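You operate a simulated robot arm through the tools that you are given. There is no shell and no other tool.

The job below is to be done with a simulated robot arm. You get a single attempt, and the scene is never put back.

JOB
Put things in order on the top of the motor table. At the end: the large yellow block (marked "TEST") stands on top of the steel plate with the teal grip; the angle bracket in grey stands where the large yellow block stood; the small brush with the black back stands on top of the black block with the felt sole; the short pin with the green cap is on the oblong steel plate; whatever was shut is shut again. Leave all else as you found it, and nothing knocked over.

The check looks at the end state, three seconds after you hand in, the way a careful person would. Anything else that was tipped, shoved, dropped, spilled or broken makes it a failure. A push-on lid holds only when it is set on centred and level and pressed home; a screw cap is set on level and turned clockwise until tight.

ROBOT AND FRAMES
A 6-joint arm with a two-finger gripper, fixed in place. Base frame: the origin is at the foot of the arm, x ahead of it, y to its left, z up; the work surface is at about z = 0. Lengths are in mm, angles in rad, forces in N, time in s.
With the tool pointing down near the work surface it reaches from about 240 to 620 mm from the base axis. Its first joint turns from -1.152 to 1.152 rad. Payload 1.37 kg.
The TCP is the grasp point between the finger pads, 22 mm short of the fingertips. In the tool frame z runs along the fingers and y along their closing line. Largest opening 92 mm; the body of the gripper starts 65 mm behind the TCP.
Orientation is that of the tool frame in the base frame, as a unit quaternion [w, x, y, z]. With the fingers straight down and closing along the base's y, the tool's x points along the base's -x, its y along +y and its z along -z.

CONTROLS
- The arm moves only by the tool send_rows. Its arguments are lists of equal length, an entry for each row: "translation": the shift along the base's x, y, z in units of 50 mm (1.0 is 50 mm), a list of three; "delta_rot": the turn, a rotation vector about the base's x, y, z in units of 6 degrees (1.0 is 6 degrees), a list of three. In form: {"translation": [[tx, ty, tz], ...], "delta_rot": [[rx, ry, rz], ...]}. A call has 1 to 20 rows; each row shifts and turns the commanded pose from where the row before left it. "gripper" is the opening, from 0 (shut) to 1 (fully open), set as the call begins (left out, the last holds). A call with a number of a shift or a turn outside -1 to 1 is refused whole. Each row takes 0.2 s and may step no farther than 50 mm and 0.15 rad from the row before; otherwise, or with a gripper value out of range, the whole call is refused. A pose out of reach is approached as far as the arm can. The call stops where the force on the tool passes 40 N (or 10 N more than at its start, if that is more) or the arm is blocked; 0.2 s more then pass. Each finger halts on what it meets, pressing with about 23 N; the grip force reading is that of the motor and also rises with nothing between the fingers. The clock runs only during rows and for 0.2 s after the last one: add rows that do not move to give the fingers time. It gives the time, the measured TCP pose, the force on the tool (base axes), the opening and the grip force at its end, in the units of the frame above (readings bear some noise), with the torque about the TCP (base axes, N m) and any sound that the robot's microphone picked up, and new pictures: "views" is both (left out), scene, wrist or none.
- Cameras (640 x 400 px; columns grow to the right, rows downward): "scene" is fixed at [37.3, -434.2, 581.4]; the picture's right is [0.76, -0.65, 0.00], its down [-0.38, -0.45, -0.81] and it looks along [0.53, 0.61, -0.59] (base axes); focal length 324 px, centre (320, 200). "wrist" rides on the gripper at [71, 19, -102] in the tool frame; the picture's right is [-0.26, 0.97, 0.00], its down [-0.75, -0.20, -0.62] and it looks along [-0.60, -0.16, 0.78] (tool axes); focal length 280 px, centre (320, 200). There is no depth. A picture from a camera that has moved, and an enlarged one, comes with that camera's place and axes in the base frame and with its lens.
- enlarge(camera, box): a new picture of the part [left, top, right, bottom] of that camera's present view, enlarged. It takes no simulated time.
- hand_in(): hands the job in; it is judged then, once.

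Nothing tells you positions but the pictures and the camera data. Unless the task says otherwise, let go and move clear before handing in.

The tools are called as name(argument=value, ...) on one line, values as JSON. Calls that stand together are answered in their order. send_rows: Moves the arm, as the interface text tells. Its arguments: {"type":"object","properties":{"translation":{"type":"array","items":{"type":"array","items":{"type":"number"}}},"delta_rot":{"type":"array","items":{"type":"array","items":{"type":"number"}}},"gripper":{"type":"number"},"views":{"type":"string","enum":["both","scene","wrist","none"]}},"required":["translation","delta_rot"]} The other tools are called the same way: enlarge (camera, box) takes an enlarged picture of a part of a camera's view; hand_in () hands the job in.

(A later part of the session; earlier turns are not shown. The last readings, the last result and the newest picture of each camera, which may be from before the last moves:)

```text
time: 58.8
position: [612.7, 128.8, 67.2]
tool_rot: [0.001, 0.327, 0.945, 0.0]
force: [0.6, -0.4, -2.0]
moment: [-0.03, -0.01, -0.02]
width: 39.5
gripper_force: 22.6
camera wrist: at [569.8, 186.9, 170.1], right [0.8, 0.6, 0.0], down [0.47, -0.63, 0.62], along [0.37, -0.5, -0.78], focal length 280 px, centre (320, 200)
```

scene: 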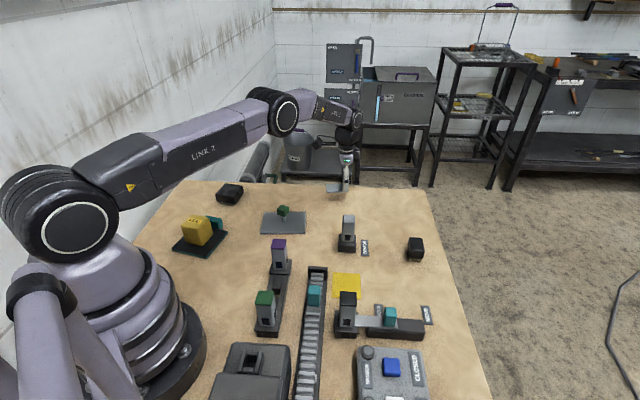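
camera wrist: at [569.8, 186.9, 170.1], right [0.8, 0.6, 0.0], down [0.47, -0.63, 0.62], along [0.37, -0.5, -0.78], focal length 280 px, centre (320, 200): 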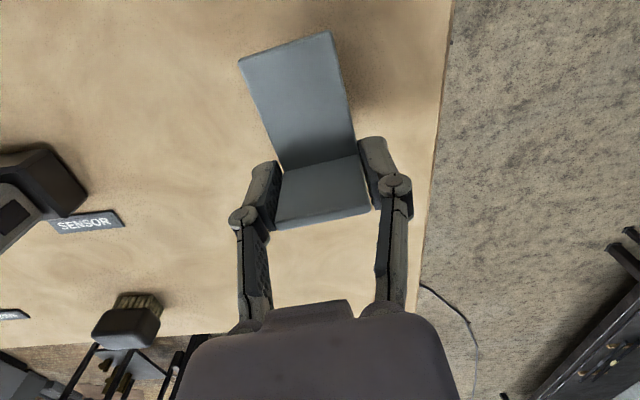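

Held firmly. I'll raise and bring it inward, then carry it to the yellow block's old spot at a height above the sensor post.

send_rows(translation=[[0, 0, 0.1], [-0.03, -0.06, 0.2], [-0.055, -0.12, 0.25], [-0.055, -0.12, 0.25], [-0.055, -0.12, 0.25], [-0.055, -0.12, 0.25], [-0.055, -0.12, 0.25], [-0.055, -0.12, 0.25], [-0.055, -0.12, 0.25], [-0.055, -0.12, 0.15], [-0.03, -0.06, 0.05], [0, 0, 0]], delta_rot=[[0, 0, 0], [0, 0, 0], [0, 0, 0], [0, 0, 0], [0, 0, 0], [0, 0, 0], [0, 0, 0], [0, 0, 0], [0, 0, 0], [0, 0, 0], [0, 0, 0], [0, 0, 0]], gripper=0)

```text
time: 61.4
position: [587.0, 73.7, 181.1]
tool_rot: [0.0, 0.326, 0.945, 0.0]
force: [0.0, 0.9, -2.4]
moment: [0.01, 0.0, -0.02]
width: 39.6
gripper_force: 23.2
camera wrist: at [544.3, 132.7, 283.0], right [0.8, 0.6, 0.0], down [0.47, -0.63, 0.62], along [0.37, -0.5, -0.78], focal length 280 px, centre (320, 200)
```

scene: 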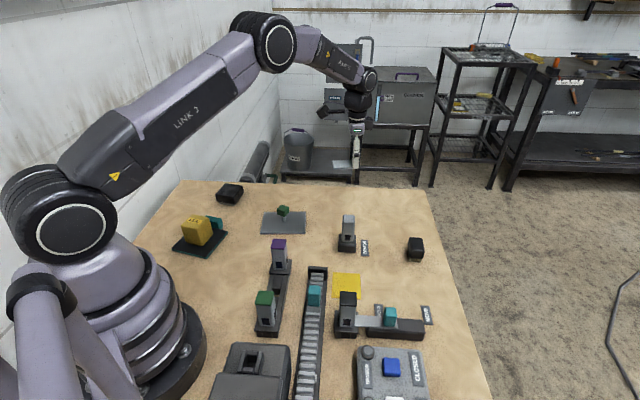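
wrist: 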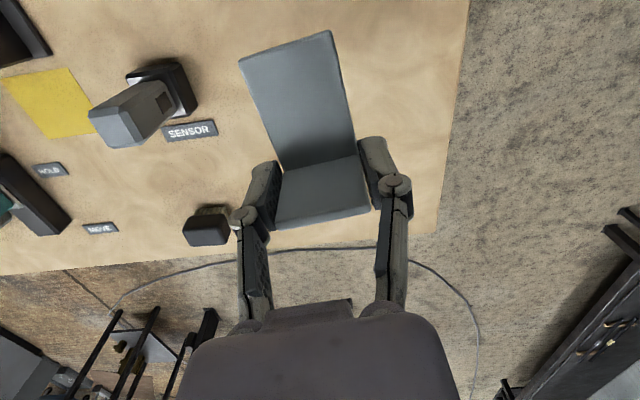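

Good. Now carrying across to above the old yellow-block spot.

send_rows(translation=[[-0.0385, -0.1115, 0], [-0.09, -0.26, 0], [-0.1284, -0.3716, 0], [-0.1284, -0.3716, 0], [-0.1284, -0.3716, 0], [-0.1284, -0.3716, 0], [-0.1284, -0.3716, 0], [-0.1284, -0.3716, 0], [-0.1284, -0.3716, 0], [-0.1284, -0.3716, 0], [-0.1284, -0.3716, 0], [-0.1284, -0.3716, 0], [-0.1284, -0.3716, 0], [-0.1284, -0.3716, 0], [-0.1284, -0.3716, 0], [-0.09, -0.26, 0], [-0.0385, -0.1115, 0], [0, 0, 0]], delta_rot=[[0, 0, 0], [0, 0, 0], [0, 0, 0], [0, 0, 0], [0, 0, 0], [0, 0, 0], [0, 0, 0], [0, 0, 0], [0, 0, 0], [0, 0, 0], [0, 0, 0], [0, 0, 0], [0, 0, 0], [0, 0, 0], [0, 0, 0], [0, 0, 0], [0, 0, 0], [0, 0, 0]], gripper=0)

```text
time: 65.2
position: [491.8, -206.5, 180.9]
tool_rot: [0.0, 0.327, 0.945, 0.0]
force: [-0.2, 0.4, -2.5]
moment: [0.01, -0.03, 0.0]
width: 40.0
gripper_force: 23.2
camera wrist: at [448.6, -146.2, 282.4], right [0.8, 0.6, 0.0], down [0.47, -0.63, 0.62], along [0.37, -0.5, -0.78], focal length 280 px, centre (320, 200)
```

scene: 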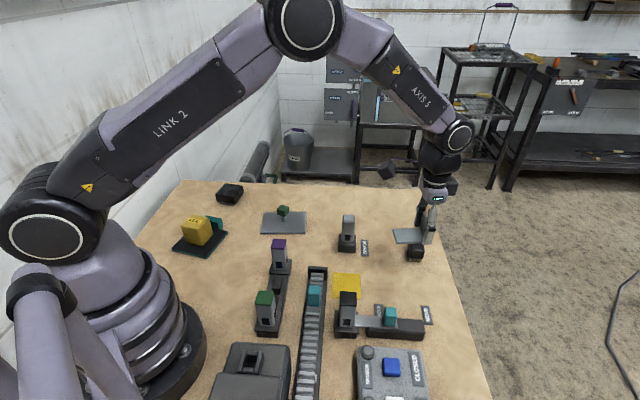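
wrist: 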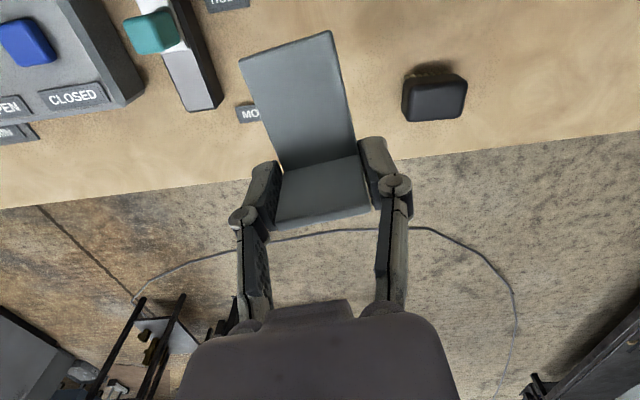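

I'll check the bracket hangs level before lowering.

enlarge(camera="scene", box=[370, 200, 450, 250])

```text
8.00 times, centred on (410, 225) of scene
camera zoom: at [37.3, -434.2, 581.4], right [0.76, -0.65, 0.0], down [-0.38, -0.45, -0.81], along [0.53, 0.61, -0.59], focal length 2596 px, centre (-400, 0)
```

zoom: 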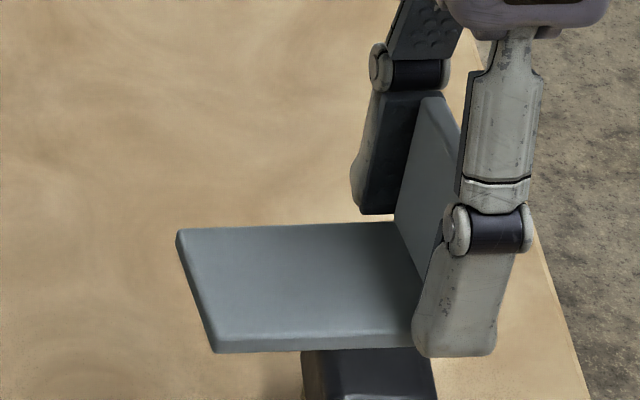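

Level and well held. Lowering to just above the table.

send_rows(translation=[[0, 0, -0.1], [0, 0, -0.2], [0, 0, -0.3], [0, 0, -0.3], [0, 0, -0.3], [0, 0, -0.3], [0, 0, -0.3], [0, 0, -0.3], [0, 0, -0.3], [0, 0, -0.3], [0, 0, -0.2], [0, 0, -0.04], [0, 0, 0]], delta_rot=[[0, 0, 0], [0, 0, 0], [0, 0, 0], [0, 0, 0], [0, 0, 0], [0, 0, 0], [0, 0, 0], [0, 0, 0], [0, 0, 0], [0, 0, 0], [0, 0, 0], [0, 0, 0], [0, 0, 0]], gripper=0)

enlarge(camera="scene", box=[360, 245, 456, 305])

```text
time: 68.0
position: [491.7, -206.3, 34.6]
tool_rot: [0.001, 0.327, 0.945, 0.0]
force: [-0.3, -0.2, -1.7]
moment: [-0.04, -0.01, -0.02]
width: 39.5
gripper_force: 22.2
camera wrist: at [448.3, -146.6, 135.8], right [0.8, 0.6, 0.0], down [0.47, -0.63, 0.63], along [0.37, -0.5, -0.78], focal length 280 px, centre (320, 200)
```

scene: 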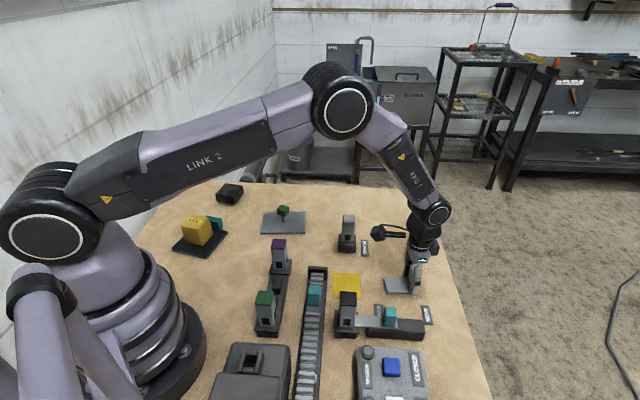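
wrist: 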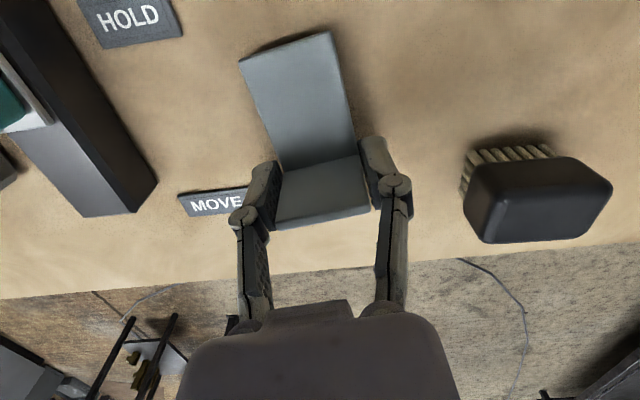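

```text
6.67 times, centred on (408, 275) of scene
camera zoom: at [37.3, -434.2, 581.4], right [0.76, -0.65, 0.0], down [-0.38, -0.45, -0.81], along [0.53, 0.61, -0.59], focal length 2164 px, centre (-267, -300)
```

zoom: 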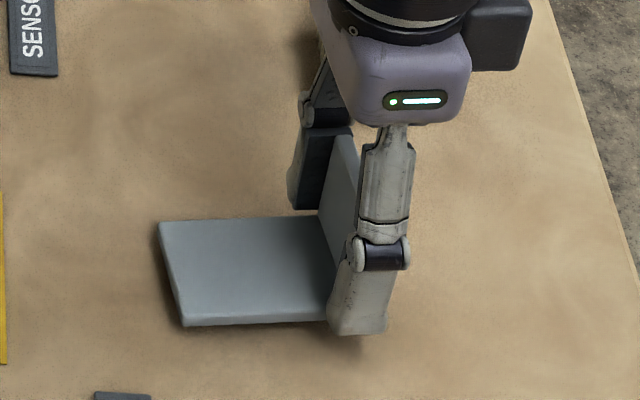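

The bracket is right over the old yellow-block footprint. Lowering the last millimetres.

send_rows(translation=[[0, 0, -0.04], [0, 0, -0.04], [0, 0, -0.03], [0, 0, 0]], delta_rot=[[0, 0, 0], [0, 0, 0], [0, 0, 0], [0, 0, 0]], gripper=0, views="none")

send_rows(translation=[[0, 0, -0.02], [0, 0, 0]], delta_rot=[[0, 0, 0], [0, 0, 0]], gripper=0, views="none")

```text
time: 69.0
position: [490.9, -207.1, 27.9]
tool_rot: [0.0, 0.326, 0.945, 0.0]
force: [-0.3, 0.0, -1.9]
moment: [0.0, -0.01, 0.05]
width: 39.5
gripper_force: 22.3
```

```text
time: 69.6
position: [492.1, -205.8, 26.8]
tool_rot: [0.0, 0.327, 0.945, -0.001]
force: [-1.0, 0.2, -1.7]
moment: [-0.01, -0.01, 0.03]
width: 39.7
gripper_force: 22.9
```

No contact yet; stepping down by half-millimetres.

send_rows(translation=[[0, 0, -0.012], [0, 0, 0]], delta_rot=[[0, 0, 0], [0, 0, 0]], gripper=0, views="none")

send_rows(translation=[[0, 0, -0.01], [0, 0, 0]], delta_rot=[[0, 0, 0], [0, 0, 0]], gripper=0, views="none")

```text
time: 70.2
position: [491.8, -207.1, 27.3]
tool_rot: [0.0, 0.326, 0.945, 0.001]
force: [-0.7, 0.8, -1.3]
moment: [-0.04, -0.05, 0.0]
width: 39.8
gripper_force: 23.3
```

```text
time: 70.8
position: [491.9, -206.6, 25.5]
tool_rot: [0.0, 0.326, 0.945, 0.001]
force: [-0.6, 1.9, 6.1]
moment: [0.26, 0.24, -0.05]
width: 39.5
gripper_force: 23.5
```

Contact felt. Releasing and checking.

send_rows(translation=[[0, 0, 0], [0, 0, 0], [0, 0, 0], [0, 0, 0]], delta_rot=[[0, 0, 0], [0, 0, 0], [0, 0, 0], [0, 0, 0]], gripper=0.7)

enlarge(camera="scene", box=[360, 245, 456, 305])

```text
time: 71.8
position: [490.2, -205.8, 26.8]
tool_rot: [0.0, 0.326, 0.945, -0.001]
force: [-0.1, -0.7, 0.7]
moment: [0.01, 0.0, 0.0]
width: 64.5
gripper_force: 0.1
camera wrist: at [448.2, -146.5, 128.2], right [0.8, 0.6, 0.0], down [0.47, -0.63, 0.62], along [0.37, -0.5, -0.78], focal length 280 px, centre (320, 200)
```

scene: 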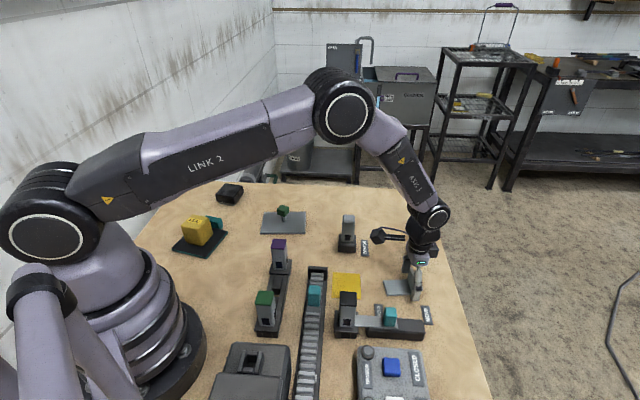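
wrist: 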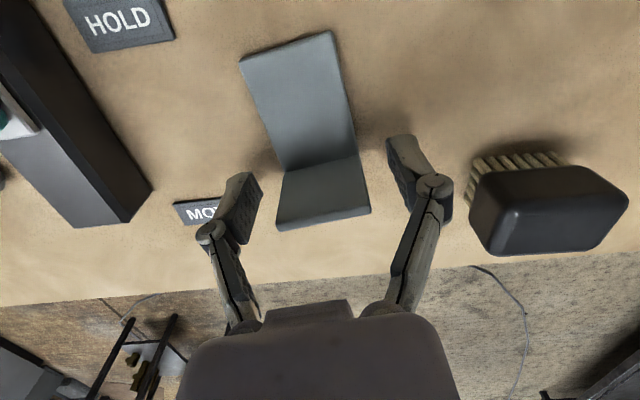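

```text
6.67 times, centred on (408, 275) of scene
camera zoom: at [37.3, -434.2, 581.4], right [0.76, -0.65, 0.0], down [-0.38, -0.45, -0.81], along [0.53, 0.61, -0.59], focal length 2164 px, centre (-267, -300)
```

zoom: 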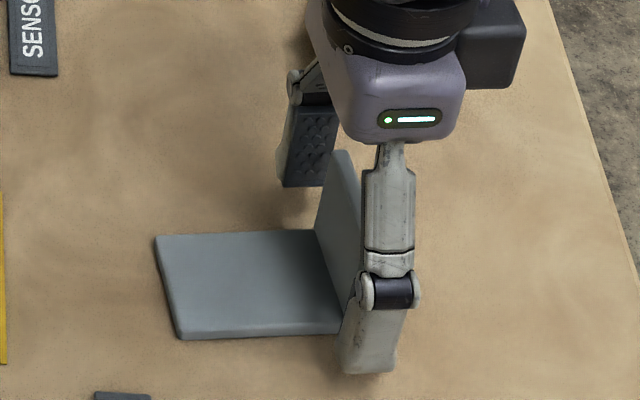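

The bracket stands on the old spot. I'll withdraw straight up and then hover over the brush.

send_rows(translation=[[0, 0, 0.15], [0, 0, 0.3], [0, 0, 0.6], [0, 0, 0.8], [0, 0, 0.5], [0.43, 0.264, 0.1], [0.43, 0.264, 0], [0.43, 0.264, 0], [0.42, 0.264, 0], [0, 0, 0]], delta_rot=[[0, 0, 0], [0, 0, 0], [0, 0, 0], [0, 0, 0], [0, 0, 0], [0, 0, 0], [0, 0, 0], [0, 0, 0], [0, 0, 0], [0, 0, 0]], gripper=0.7)

enlarge(camera="wrist", box=[256, 30, 384, 110])

enlarge(camera="scene", box=[360, 230, 456, 290])

```text
time: 74.0
position: [577.4, -153.8, 148.9]
tool_rot: [-0.001, 0.327, 0.945, -0.001]
force: [0.7, -0.6, 0.8]
moment: [-0.02, -0.02, 0.01]
width: 64.4
gripper_force: 0.0
camera wrist: at [534.3, -93.4, 250.8], right [0.8, 0.6, 0.0], down [0.47, -0.63, 0.62], along [0.37, -0.5, -0.78], focal length 280 px, centre (320, 200)
```

scene: 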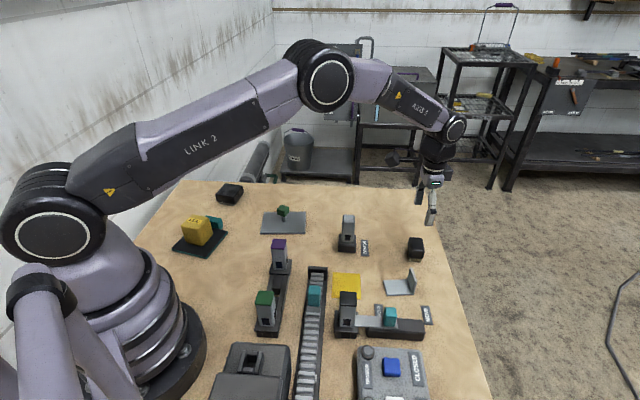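
wrist: 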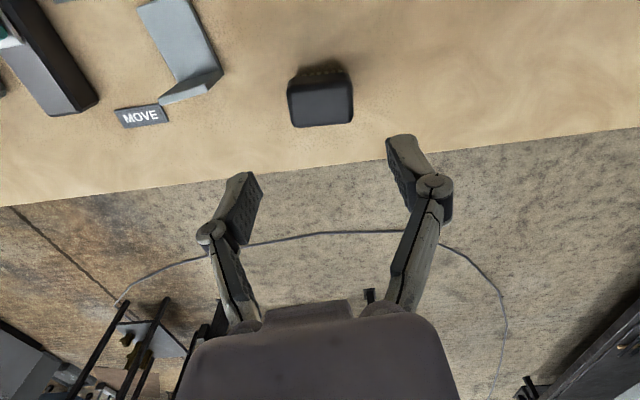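

```text
5.00 times, centred on (320, 70) of wrist
camera zoom: at [534.3, -93.4, 250.8], right [0.8, 0.6, 0.0], down [0.47, -0.63, 0.62], along [0.37, -0.5, -0.78], focal length 1402 px, centre (320, 850)
```

zoom: 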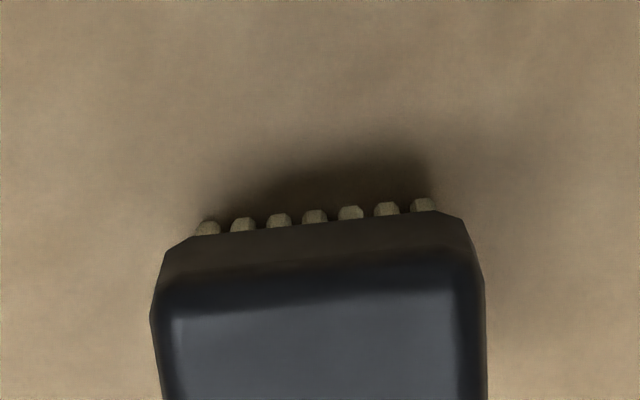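

```text
6.67 times, centred on (408, 260) of scene
camera zoom: at [37.4, -434.2, 581.4], right [0.76, -0.65, 0.0], down [-0.38, -0.45, -0.81], along [0.53, 0.61, -0.59], focal length 2164 px, centre (-267, -200)
```

zoom: 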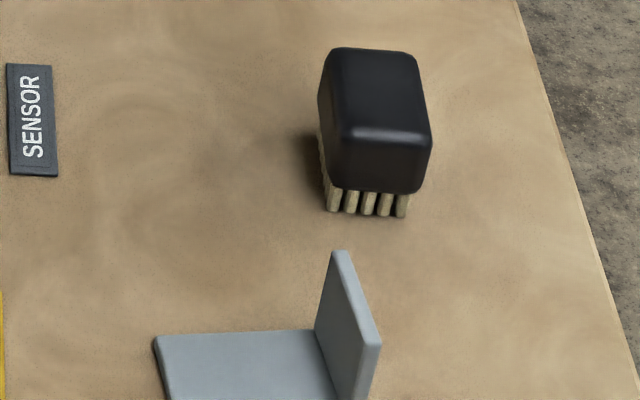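

The brush is about 43×32 mm, 44 mm high, centred near (580, −156), long side at about 43°. I'll align, open wider, and come down around its back.

send_rows(translation=[[0.046, -0.076, 0], [0, 0, -0.3], [0, 0, -0.6], [0, 0, -0.6], [0, 0, -0.27], [0, 0, 0]], delta_rot=[[0, 0, -0.74], [0, 0, -0.74], [0, 0, 0], [0, 0, 0], [0, 0, 0], [0, 0, 0]], gripper=0.85)

```text
time: 75.4
position: [579.4, -156.8, 60.7]
tool_rot: [0.0, 0.399, 0.917, 0.0]
force: [0.0, -0.8, 0.0]
moment: [0.0, 0.0, -0.01]
width: 78.3
gripper_force: 0.1
camera wrist: at [545.6, -91.4, 162.5], right [0.88, 0.47, 0.0], down [0.36, -0.69, 0.63], along [0.29, -0.55, -0.78], focal length 280 px, centre (320, 200)
```

scene: 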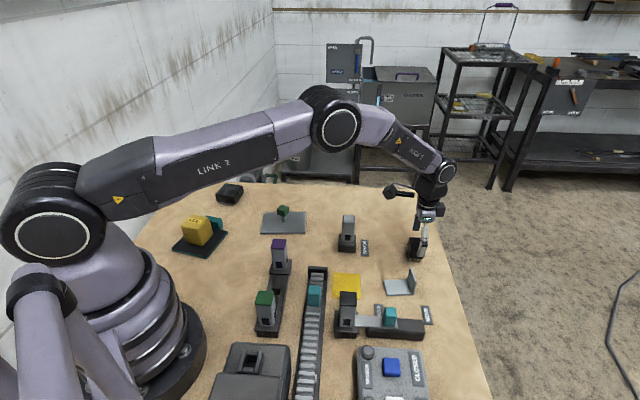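
wrist: 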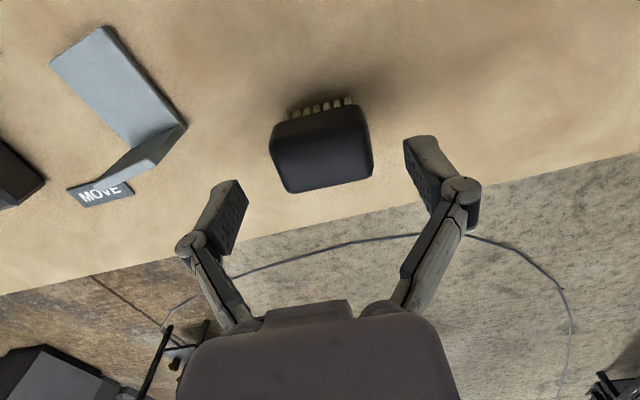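

Brush is centred between the open fingers. Close-up check before the last descent.

enlarge(camera="wrist", box=[240, 80, 400, 180])

enlarge(camera="scene", box=[376, 215, 456, 265])

```text
4.00 times, centred on (320, 130) of wrist
camera zoom: at [545.6, -91.4, 162.5], right [0.88, 0.47, 0.0], down [0.36, -0.69, 0.63], along [0.29, -0.55, -0.78], focal length 1122 px, centre (320, 480)
```

zoom: 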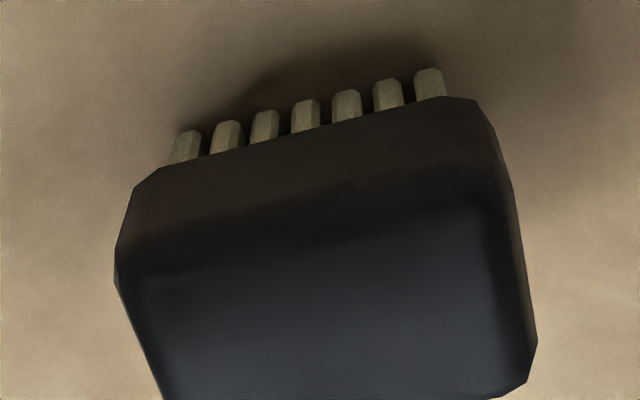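

```text
8.00 times, centred on (416, 240) of scene
camera zoom: at [37.3, -434.2, 581.4], right [0.76, -0.65, 0.0], down [-0.38, -0.45, -0.81], along [0.53, 0.61, -0.59], focal length 2596 px, centre (-448, -120)
```

zoom: 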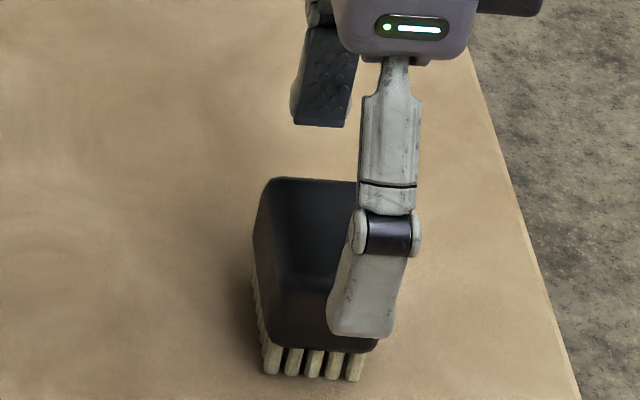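

Aligned. Descend and close on the brush back.

send_rows(translation=[[0, 0, -0.3], [0, 0, -0.3], [0, 0, 0]], delta_rot=[[0, 0, 0], [0, 0, 0], [0, 0, 0]], gripper=0.85, views="none")

send_rows(translation=[[0, 0, 0], [0, 0, 0], [0, 0, 0], [0, 0, 0], [0, 0, 0], [0, 0, 0]], delta_rot=[[0, 0, 0], [0, 0, 0], [0, 0, 0], [0, 0, 0], [0, 0, 0], [0, 0, 0]], gripper=0)

```text
time: 76.2
position: [579.6, -156.3, 30.7]
tool_rot: [0.001, 0.399, 0.917, 0.0]
force: [0.4, 0.6, -0.6]
moment: [0.01, 0.01, -0.01]
width: 78.1
gripper_force: 0.0
```

```text
time: 77.6
position: [579.5, -155.8, 31.4]
tool_rot: [0.0, 0.399, 0.917, 0.0]
force: [-0.7, 0.0, 3.2]
moment: [0.01, 0.03, 0.01]
width: 49.1
gripper_force: 22.6
camera wrist: at [546.0, -91.0, 132.8], right [0.88, 0.47, 0.0], down [0.36, -0.69, 0.63], along [0.29, -0.55, -0.78], focal length 280 px, centre (320, 200)
```

scene: 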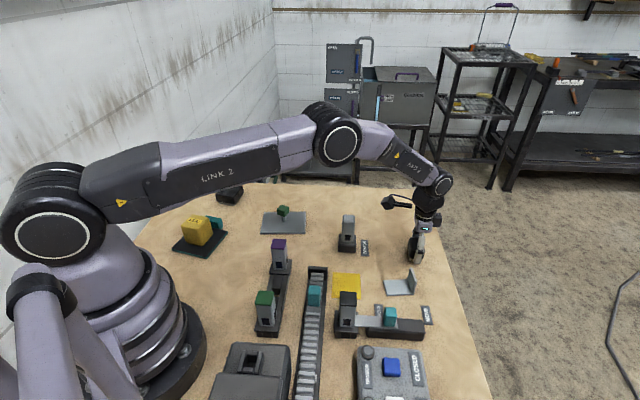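
wrist: 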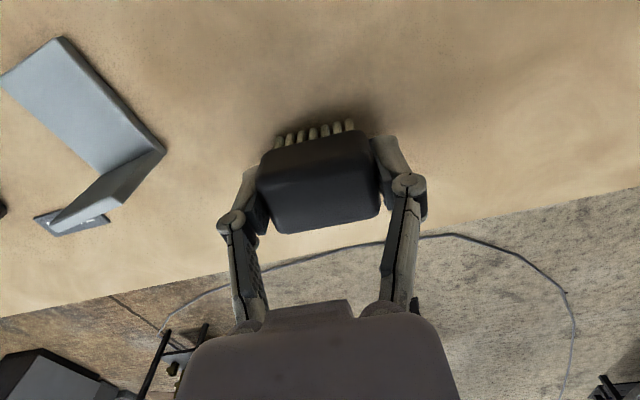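

Gripped at 49 mm. Lifting slowly.

send_rows(translation=[[0, 0, 0.02], [0, 0, 0.02], [0, 0, 0.04], [0, 0, 0.04], [0, 0, 0.06], [0, 0, 0.08], [0, 0, 0.08], [0, 0, 0.06], [0, 0, 0]], delta_rot=[[0, 0, 0], [0, 0, 0], [0, 0, 0], [0, 0, 0], [0, 0, 0], [0, 0, 0], [0, 0, 0], [0, 0, 0], [0, 0, 0]], gripper=0)

enlarge(camera="scene", box=[376, 215, 456, 265])

```text
time: 79.6
position: [580.4, -157.2, 51.7]
tool_rot: [-0.001, 0.399, 0.917, 0.0]
force: [0.4, 0.5, -0.6]
moment: [0.0, -0.01, 0.03]
width: 49.2
gripper_force: 22.7
camera wrist: at [546.0, -91.2, 152.1], right [0.88, 0.47, 0.0], down [0.36, -0.69, 0.62], along [0.29, -0.55, -0.78], focal length 280 px, centre (320, 200)
```

scene: 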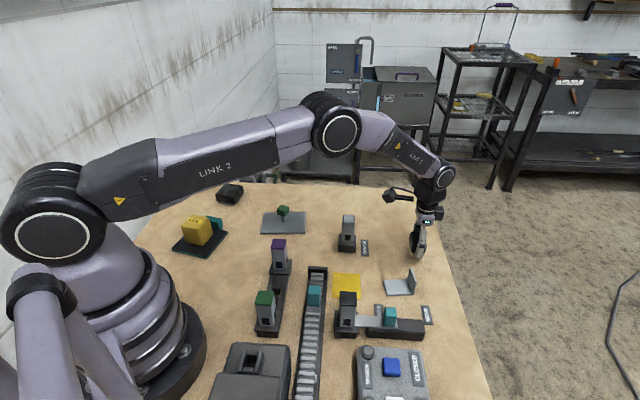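
wrist: 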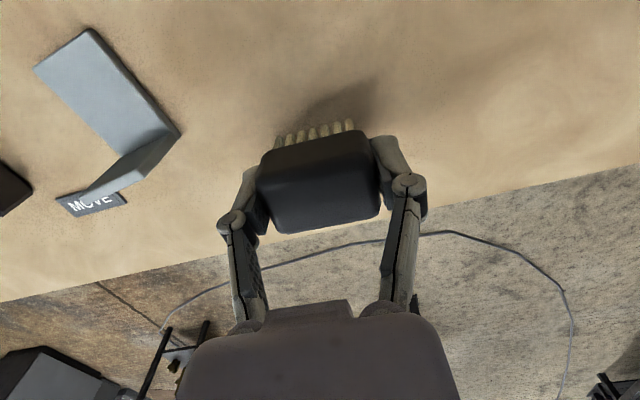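

```text
8.00 times, centred on (416, 240) of scene
camera zoom: at [37.3, -434.2, 581.4], right [0.76, -0.65, 0.0], down [-0.38, -0.45, -0.81], along [0.53, 0.61, -0.59], focal length 2596 px, centre (-448, -120)
```

zoom: 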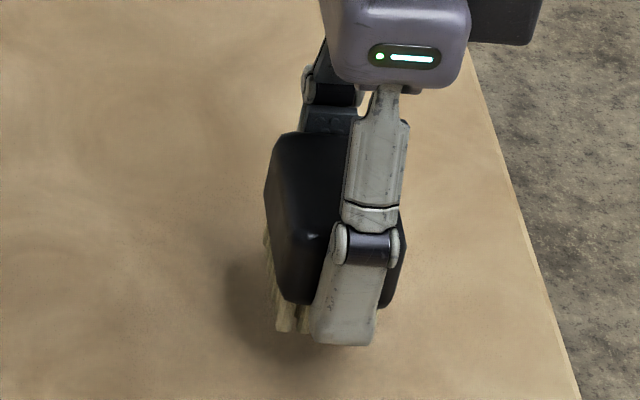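

Brush held securely. Raising it clear of everything.

send_rows(translation=[[0, 0, 0.1], [0, 0, 0.2], [0, 0, 0.35], [0, 0, 0.35], [0, 0, 0.35], [0, 0, 0.35], [0, 0, 0.35], [0, 0, 0.35], [0, 0, 0.2], [0, 0, 0]], delta_rot=[[0, 0, 0], [0, 0, 0], [0, 0, 0], [0, 0, 0], [0, 0, 0], [0, 0, 0], [0, 0, 0], [0, 0, 0], [0, 0, 0], [0, 0, 0]], gripper=0, views="scene")

send_rows(translation=[[-0.061, 0.139, 0], [-0.143, 0.324, 0], [-0.2038, 0.4634, 0], [-0.2038, 0.4634, 0], [-0.2038, 0.4634, 0], [-0.2038, 0.4634, 0], [-0.2038, 0.4634, 0], [-0.2038, 0.4634, 0], [-0.2038, 0.4634, 0], [-0.2038, 0.4634, 0], [-0.2038, 0.4634, 0], [-0.143, 0.324, 0], [-0.061, 0.139, 0]], delta_rot=[[0, 0, 0.184], [0, 0, 0.43], [0, 0, 0.614], [0, 0, 0.614], [0, 0, 0.614], [0, 0, 0.614], [0, 0, 0.614], [0, 0, 0.614], [0, 0, 0.614], [0, 0, 0.614], [0, 0, 0.614], [0, 0, 0.43], [0, 0, 0.184]], gripper=0)

```text
time: 81.8
position: [578.6, -157.3, 180.1]
tool_rot: [0.0, 0.399, 0.917, 0.0]
force: [-0.9, -0.4, -1.6]
moment: [-0.01, -0.02, 0.03]
width: 49.0
gripper_force: 23.3
```

scene: 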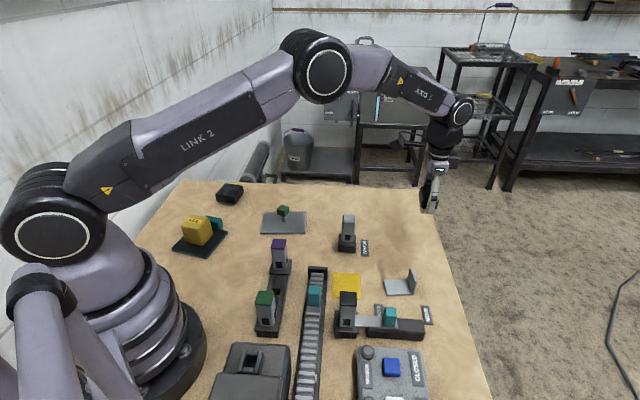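

```text
time: 84.6
position: [467.0, 98.0, 179.6]
tool_rot: [0.001, 0.056, 0.998, -0.001]
force: [-0.1, -0.1, -1.0]
moment: [-0.01, 0.02, -0.02]
width: 49.0
gripper_force: 22.9
camera wrist: at [399.5, 126.5, 282.2], right [0.37, 0.93, 0.0], down [0.73, -0.29, 0.63], along [0.58, -0.23, -0.78], focal length 280 px, centre (320, 200)
```

scene: 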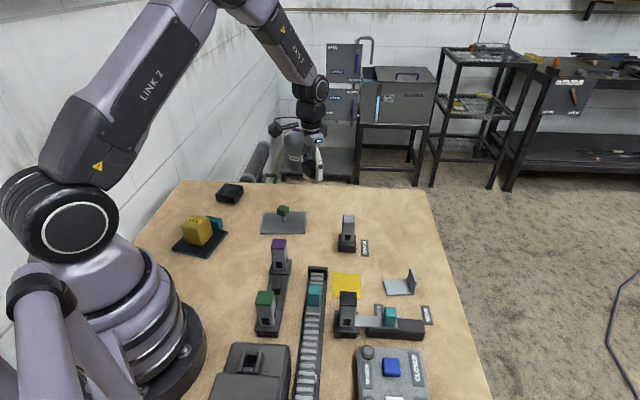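
wrist: 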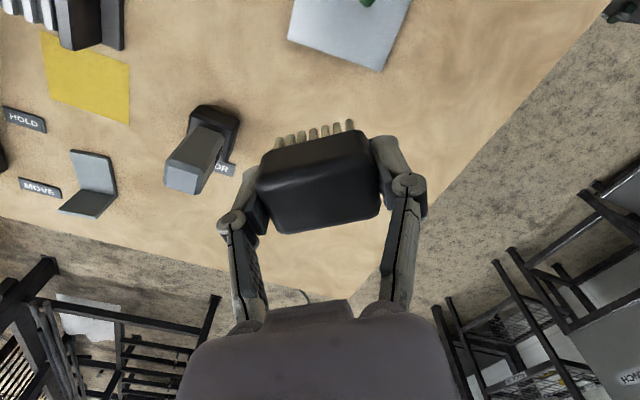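

Halfway there and steady. Continuing to a hover above the black felt block.

send_rows(translation=[[-0.061, 0.139, 0], [-0.143, 0.324, 0], [-0.2038, 0.4634, 0], [-0.2038, 0.4634, 0], [-0.2038, 0.4634, 0], [-0.2038, 0.4634, 0], [-0.2038, 0.4634, 0], [-0.2038, 0.4634, 0], [-0.2038, 0.4634, 0], [-0.2038, 0.4634, 0], [-0.2038, 0.4634, 0], [-0.143, 0.324, 0], [-0.061, 0.139, 0], [0, 0, 0]], delta_rot=[[0, 0, 0.184], [0, 0, 0.43], [0, 0, 0.614], [0, 0, 0.614], [0, 0, 0.614], [0, 0, 0.614], [0, 0, 0.614], [0, 0, 0.614], [0, 0, 0.614], [0, 0, 0.614], [0, 0, 0.614], [0, 0, 0.43], [0, 0, 0.184], [0, 0, 0]], gripper=0)

enlarge(camera="wrist", box=[240, 30, 400, 130])

enlarge(camera="scene", box=[190, 160, 270, 210])

```text
time: 87.6
position: [355.8, 353.8, 179.5]
tool_rot: [0.0, -0.292, 0.956, 0.0]
force: [0.3, 0.8, -0.8]
moment: [-0.02, -0.04, 0.01]
width: 49.0
gripper_force: 23.1
camera wrist: at [286.3, 330.9, 281.8], right [-0.32, 0.95, 0.0], down [0.74, 0.25, 0.62], along [0.59, 0.2, -0.78], focal length 280 px, centre (320, 200)
```

scene: 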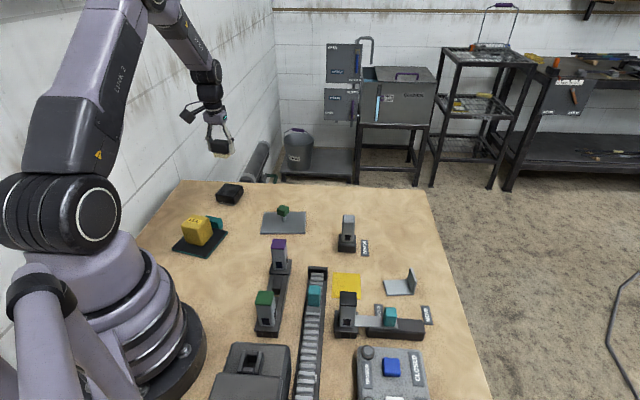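
wrist: 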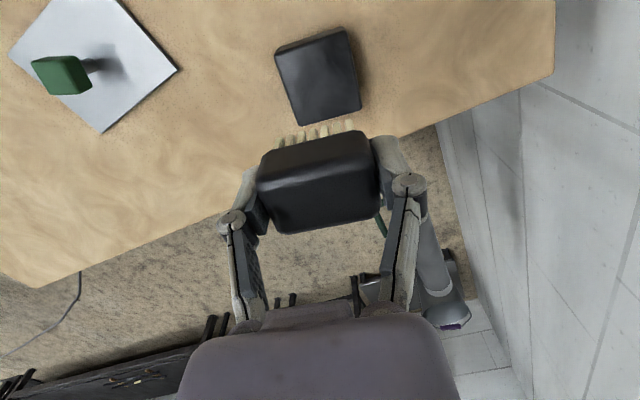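

```text
4.00 times, centred on (320, 80) of wrist
camera zoom: at [286.3, 330.9, 281.8], right [-0.32, 0.95, 0.0], down [0.74, 0.25, 0.62], along [0.59, 0.2, -0.78], focal length 1122 px, centre (320, 680)
```

zoom: 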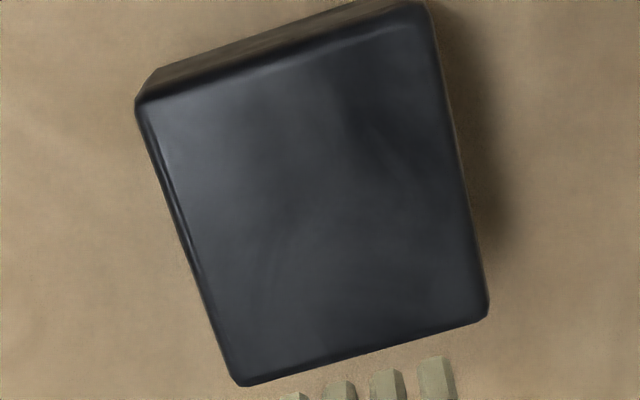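

```text
8.00 times, centred on (230, 185) of scene
camera zoom: at [37.3, -434.2, 581.4], right [0.76, -0.65, 0.0], down [-0.38, -0.45, -0.81], along [0.53, 0.61, -0.59], focal length 2596 px, centre (1040, 320)
```

zoom: 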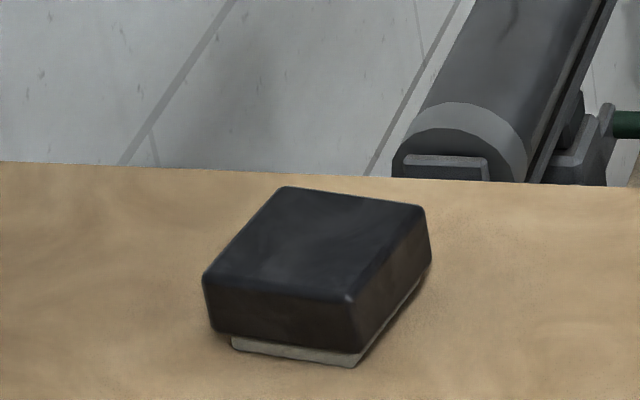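

The black block's top is about 60×60 mm, centred at about (355, 355.2), side at 125.4°. I'll correct slightly and lower the brush toward it.

send_rows(translation=[[0, 0.04, -0.1], [0, 0, -0.2], [0, 0, -0.3], [0, 0, -0.3], [0, 0, -0.3], [0, 0, -0.3], [0, 0, -0.3], [0, 0, -0.3], [0, 0, -0.1], [0, 0, 0]], delta_rot=[[0, 0, 0.23], [0, 0, 0], [0, 0, 0], [0, 0, 0], [0, 0, 0], [0, 0, 0], [0, 0, 0], [0, 0, 0], [0, 0, 0], [0, 0, 0]], gripper=0)

enlarge(camera="scene", box=[190, 160, 270, 210])

enlarge(camera="wrist", box=[220, 70, 412, 190])

```text
time: 89.8
position: [355.3, 356.6, 70.5]
tool_rot: [0.0, -0.304, 0.953, 0.0]
force: [0.4, 0.3, -0.4]
moment: [0.0, 0.01, -0.01]
width: 49.0
gripper_force: 22.6
camera wrist: at [287.0, 331.1, 171.6], right [-0.34, 0.94, 0.0], down [0.73, 0.27, 0.63], along [0.59, 0.22, -0.78], focal length 280 px, centre (320, 200)
```

scene: 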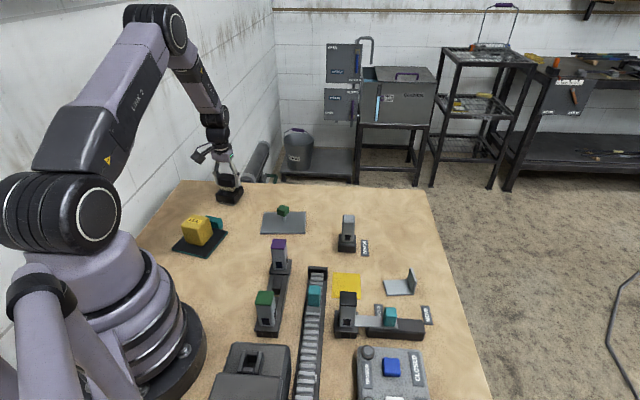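
wrist: 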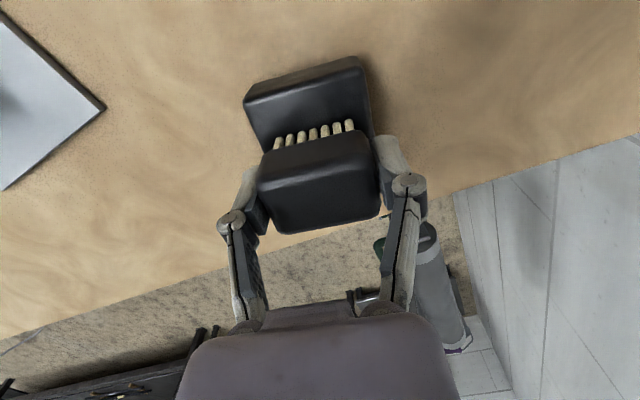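

```text
8.00 times, centred on (230, 185) of scene
camera zoom: at [37.3, -434.2, 581.4], right [0.76, -0.65, 0.0], down [-0.38, -0.45, -0.81], along [0.53, 0.61, -0.59], focal length 2596 px, centre (1040, 320)
```

zoom: 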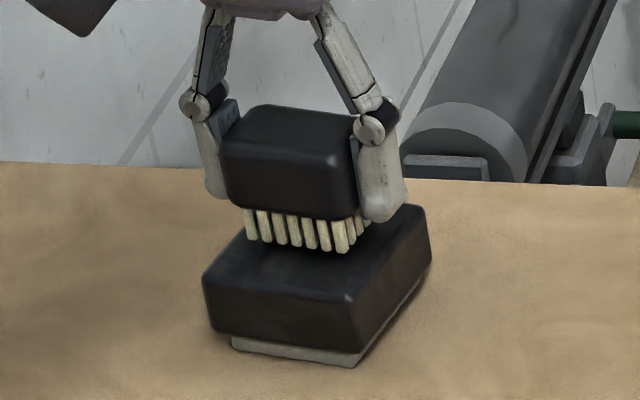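

```text
3.33 times, centred on (316, 130) of wrist
camera zoom: at [287.0, 331.1, 171.6], right [-0.34, 0.94, 0.0], down [0.73, 0.27, 0.63], along [0.59, 0.22, -0.78], focal length 935 px, centre (333, 433)
```

zoom: 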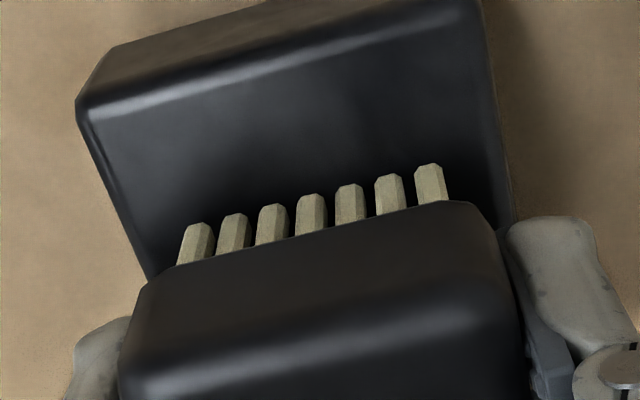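

Brush is over the middle of the black block. Slow lowering.

send_rows(translation=[[0, 0, -0.05], [0, 0, -0.05], [0, 0, -0.04], [0, 0, 0]], delta_rot=[[0, 0, 0], [0, 0, 0], [0, 0, 0], [0, 0, 0]], gripper=0, views="none")

send_rows(translation=[[0, 0, -0.02], [0, 0, 0]], delta_rot=[[0, 0, 0], [0, 0, 0]], gripper=0, views="scene")

enlarge(camera="scene", box=[190, 160, 270, 210])

```text
time: 90.8
position: [357.0, 356.2, 63.8]
tool_rot: [0.002, -0.304, 0.953, 0.001]
force: [2.1, -2.2, 18.2]
moment: [-0.04, -0.03, 0.03]
width: 48.9
gripper_force: 22.6
```

```text
time: 91.4
position: [357.6, 356.9, 62.2]
tool_rot: [0.002, -0.303, 0.953, 0.0]
force: [4.0, 1.3, 17.2]
moment: [0.03, -0.12, -0.02]
width: 49.0
gripper_force: 23.4
```

scene: 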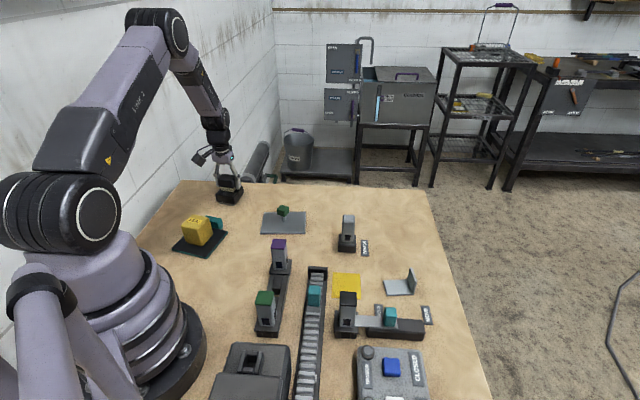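

```text
8.00 times, centred on (230, 185) of scene
camera zoom: at [37.3, -434.2, 581.3], right [0.76, -0.65, 0.0], down [-0.38, -0.45, -0.81], along [0.53, 0.61, -0.59], focal length 2596 px, centre (1040, 320)
```

zoom: 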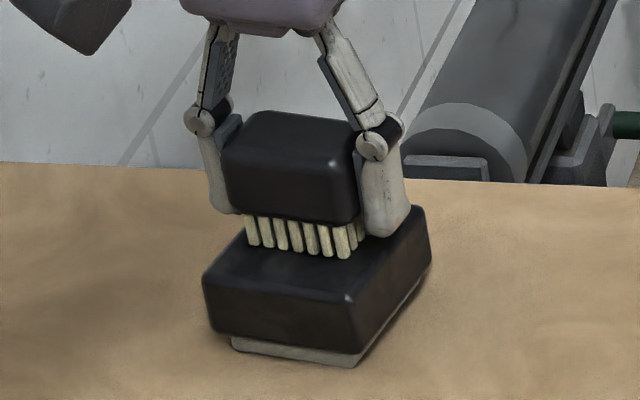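

Contact with about 17 N; the block top is a little higher than I thought. Easing up a little before release.

send_rows(translation=[[0, 0, 0.016], [0, 0, 0]], delta_rot=[[0, 0, 0], [0, 0, 0]], gripper=0, views="none")

```text
time: 92.0
position: [354.9, 356.1, 63.1]
tool_rot: [-0.001, -0.304, 0.953, 0.0]
force: [1.6, 3.4, 9.2]
moment: [0.12, -0.11, 0.01]
width: 48.8
gripper_force: 22.9
```

send_rows(translation=[[0, 0, 0.01], [0, 0, 0]], delta_rot=[[0, 0, 0], [0, 0, 0]], gripper=0, views="none")

```text
time: 92.6
position: [353.9, 355.2, 63.9]
tool_rot: [-0.001, -0.304, 0.953, -0.001]
force: [-0.1, 0.0, 2.5]
moment: [0.04, -0.03, -0.02]
width: 48.5
gripper_force: 23.0
```

Contact force is down to about 2.5 N with the brush resting on the block. Opening the fingers now.

send_rows(translation=[[0, 0, 0], [0, 0, 0], [0, 0, 0], [0, 0, 0]], delta_rot=[[0, 0, 0], [0, 0, 0], [0, 0, 0], [0, 0, 0]], gripper=0.8)

enlarge(camera="scene", box=[190, 160, 270, 210])

enlarge(camera="wrist", box=[220, 90, 412, 210])

```text
time: 93.6
position: [354.8, 356.1, 63.6]
tool_rot: [0.0, -0.304, 0.953, 0.0]
force: [0.3, -0.1, -0.2]
moment: [0.02, 0.0, -0.02]
width: 73.6
gripper_force: 0.0
camera wrist: at [286.9, 331.4, 165.3], right [-0.34, 0.94, 0.0], down [0.73, 0.27, 0.63], along [0.59, 0.22, -0.78], focal length 280 px, centre (320, 200)
```

scene: 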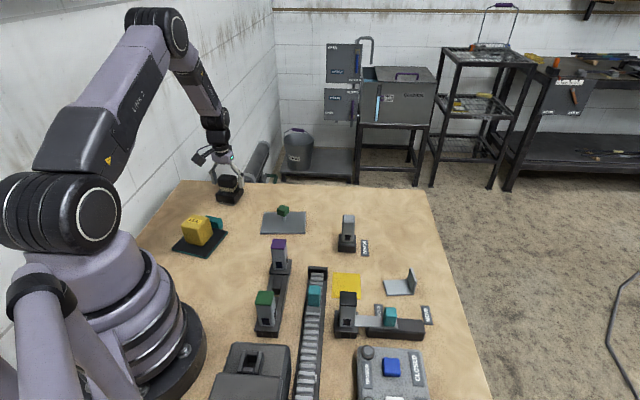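
wrist: 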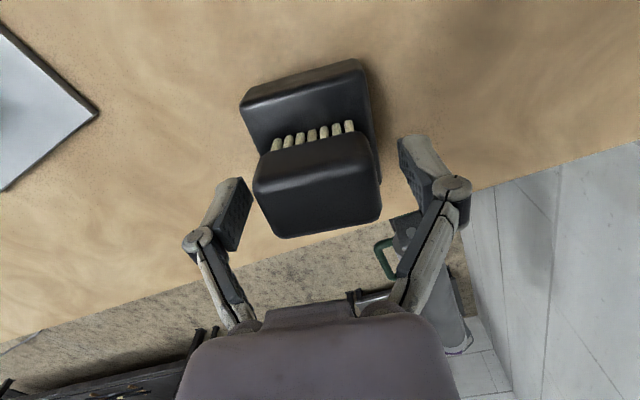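

```text
8.00 times, centred on (230, 185) of scene
camera zoom: at [37.3, -434.2, 581.4], right [0.76, -0.65, 0.0], down [-0.38, -0.45, -0.81], along [0.53, 0.61, -0.59], focal length 2596 px, centre (1040, 320)
```

zoom: 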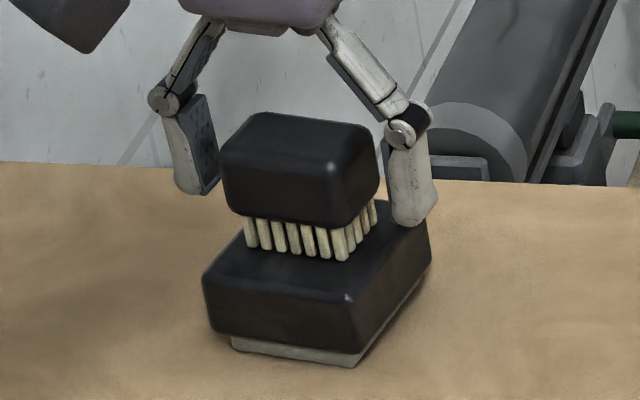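

```text
3.33 times, centred on (316, 150) of wrist
camera zoom: at [286.9, 331.4, 165.3], right [-0.34, 0.94, 0.0], down [0.73, 0.27, 0.63], along [0.59, 0.22, -0.78], focal length 935 px, centre (333, 367)
```

zoom: 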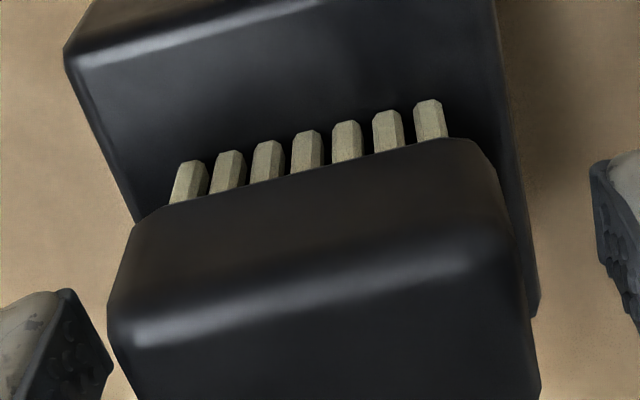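

The brush stands on the felt block, bristles down, and the fingers are clear. Retreating straight up, then I'll inspect the whole table.

send_rows(translation=[[0, 0, 0.1], [0, 0, 0.2], [0, 0, 0.4], [0, 0, 0.7], [0, 0, 0.8], [0, 0, 0.8], [0, 0, 0.4], [0, 0, 0]], delta_rot=[[0, 0, 0], [0, 0, 0], [0, 0, 0], [0, 0, 0], [0, 0, 0], [0, 0, 0], [0, 0, 0], [0, 0, 0]], gripper=0.8)

enlarge(camera="scene", box=[190, 160, 270, 210])

enlarge(camera="scene", box=[160, 180, 320, 280])

enlarge(camera="scene", box=[320, 230, 480, 330])

enlarge(camera="wrist", box=[240, 20, 400, 120])

```text
time: 95.4
position: [356.0, 356.5, 233.6]
tool_rot: [0.0, -0.302, 0.953, 0.0]
force: [-0.6, -0.5, -0.4]
moment: [-0.01, -0.04, 0.01]
width: 73.8
gripper_force: 0.2
camera wrist: at [287.4, 331.8, 335.5], right [-0.34, 0.94, 0.0], down [0.73, 0.27, 0.62], along [0.59, 0.21, -0.78], focal length 280 px, centre (320, 200)
```

scene: 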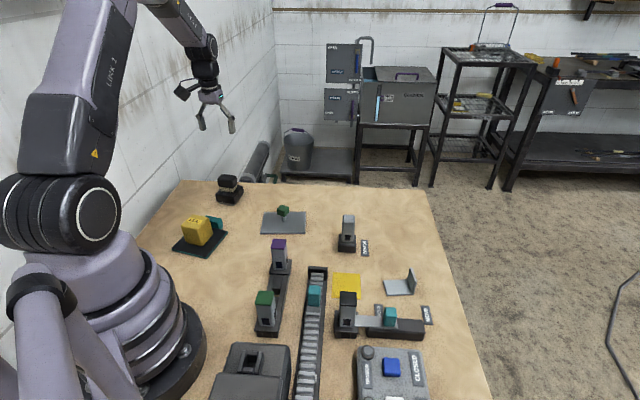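
wrist: 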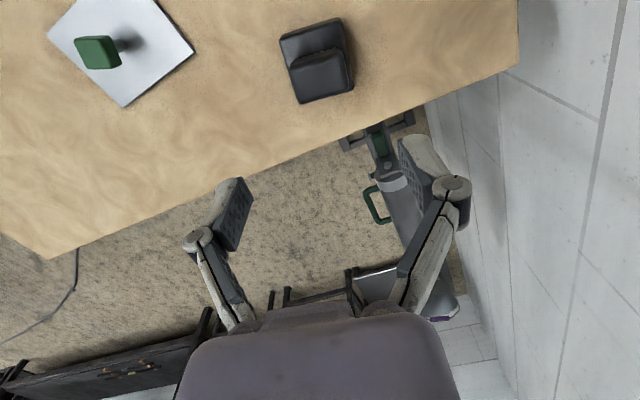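

```text
8.00 times, centred on (230, 185) of scene
camera zoom: at [37.3, -434.2, 581.4], right [0.76, -0.65, 0.0], down [-0.38, -0.45, -0.81], along [0.53, 0.61, -0.59], focal length 2596 px, centre (1040, 320)
```

zoom: 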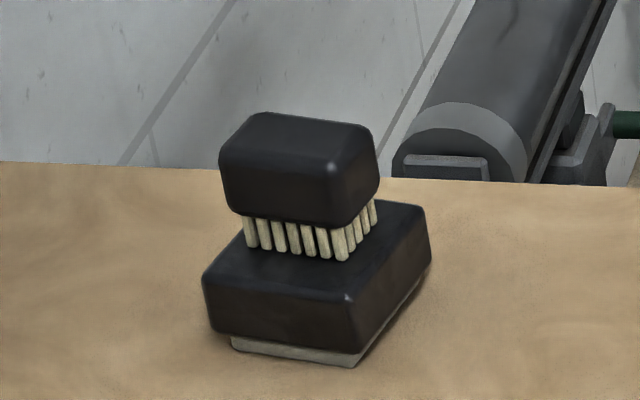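

```text
4.00 times, centred on (240, 230) of scene
camera zoom: at [37.3, -434.2, 581.4], right [0.76, -0.65, 0.0], down [-0.38, -0.45, -0.81], along [0.53, 0.61, -0.59], focal length 1298 px, centre (640, 80)
```

zoom: 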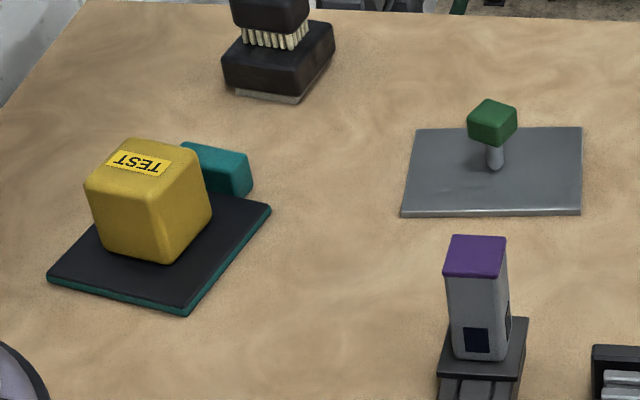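

```text
4.00 times, centred on (400, 280) of scene
camera zoom: at [37.3, -434.2, 581.4], right [0.76, -0.65, 0.0], down [-0.38, -0.45, -0.81], along [0.53, 0.61, -0.59], focal length 1298 px, centre (0, -120)
```

zoom: 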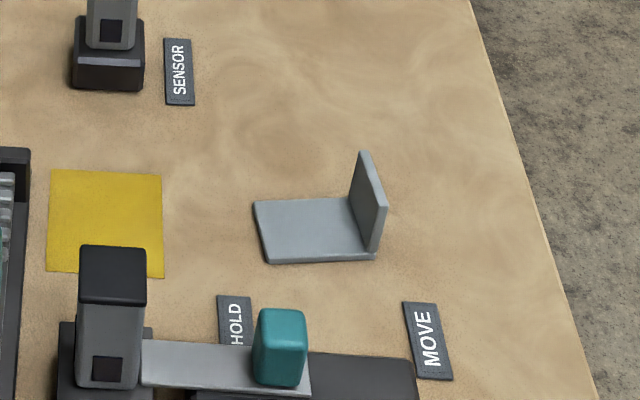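

```text
4.00 times, centred on (320, 70) of wrist
camera zoom: at [287.4, 331.8, 335.5], right [-0.34, 0.94, 0.0], down [0.73, 0.27, 0.62], along [0.59, 0.21, -0.78], focal length 1122 px, centre (320, 720)
```

zoom: 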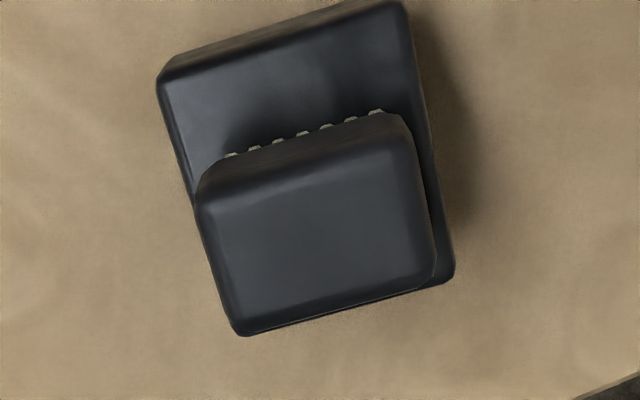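

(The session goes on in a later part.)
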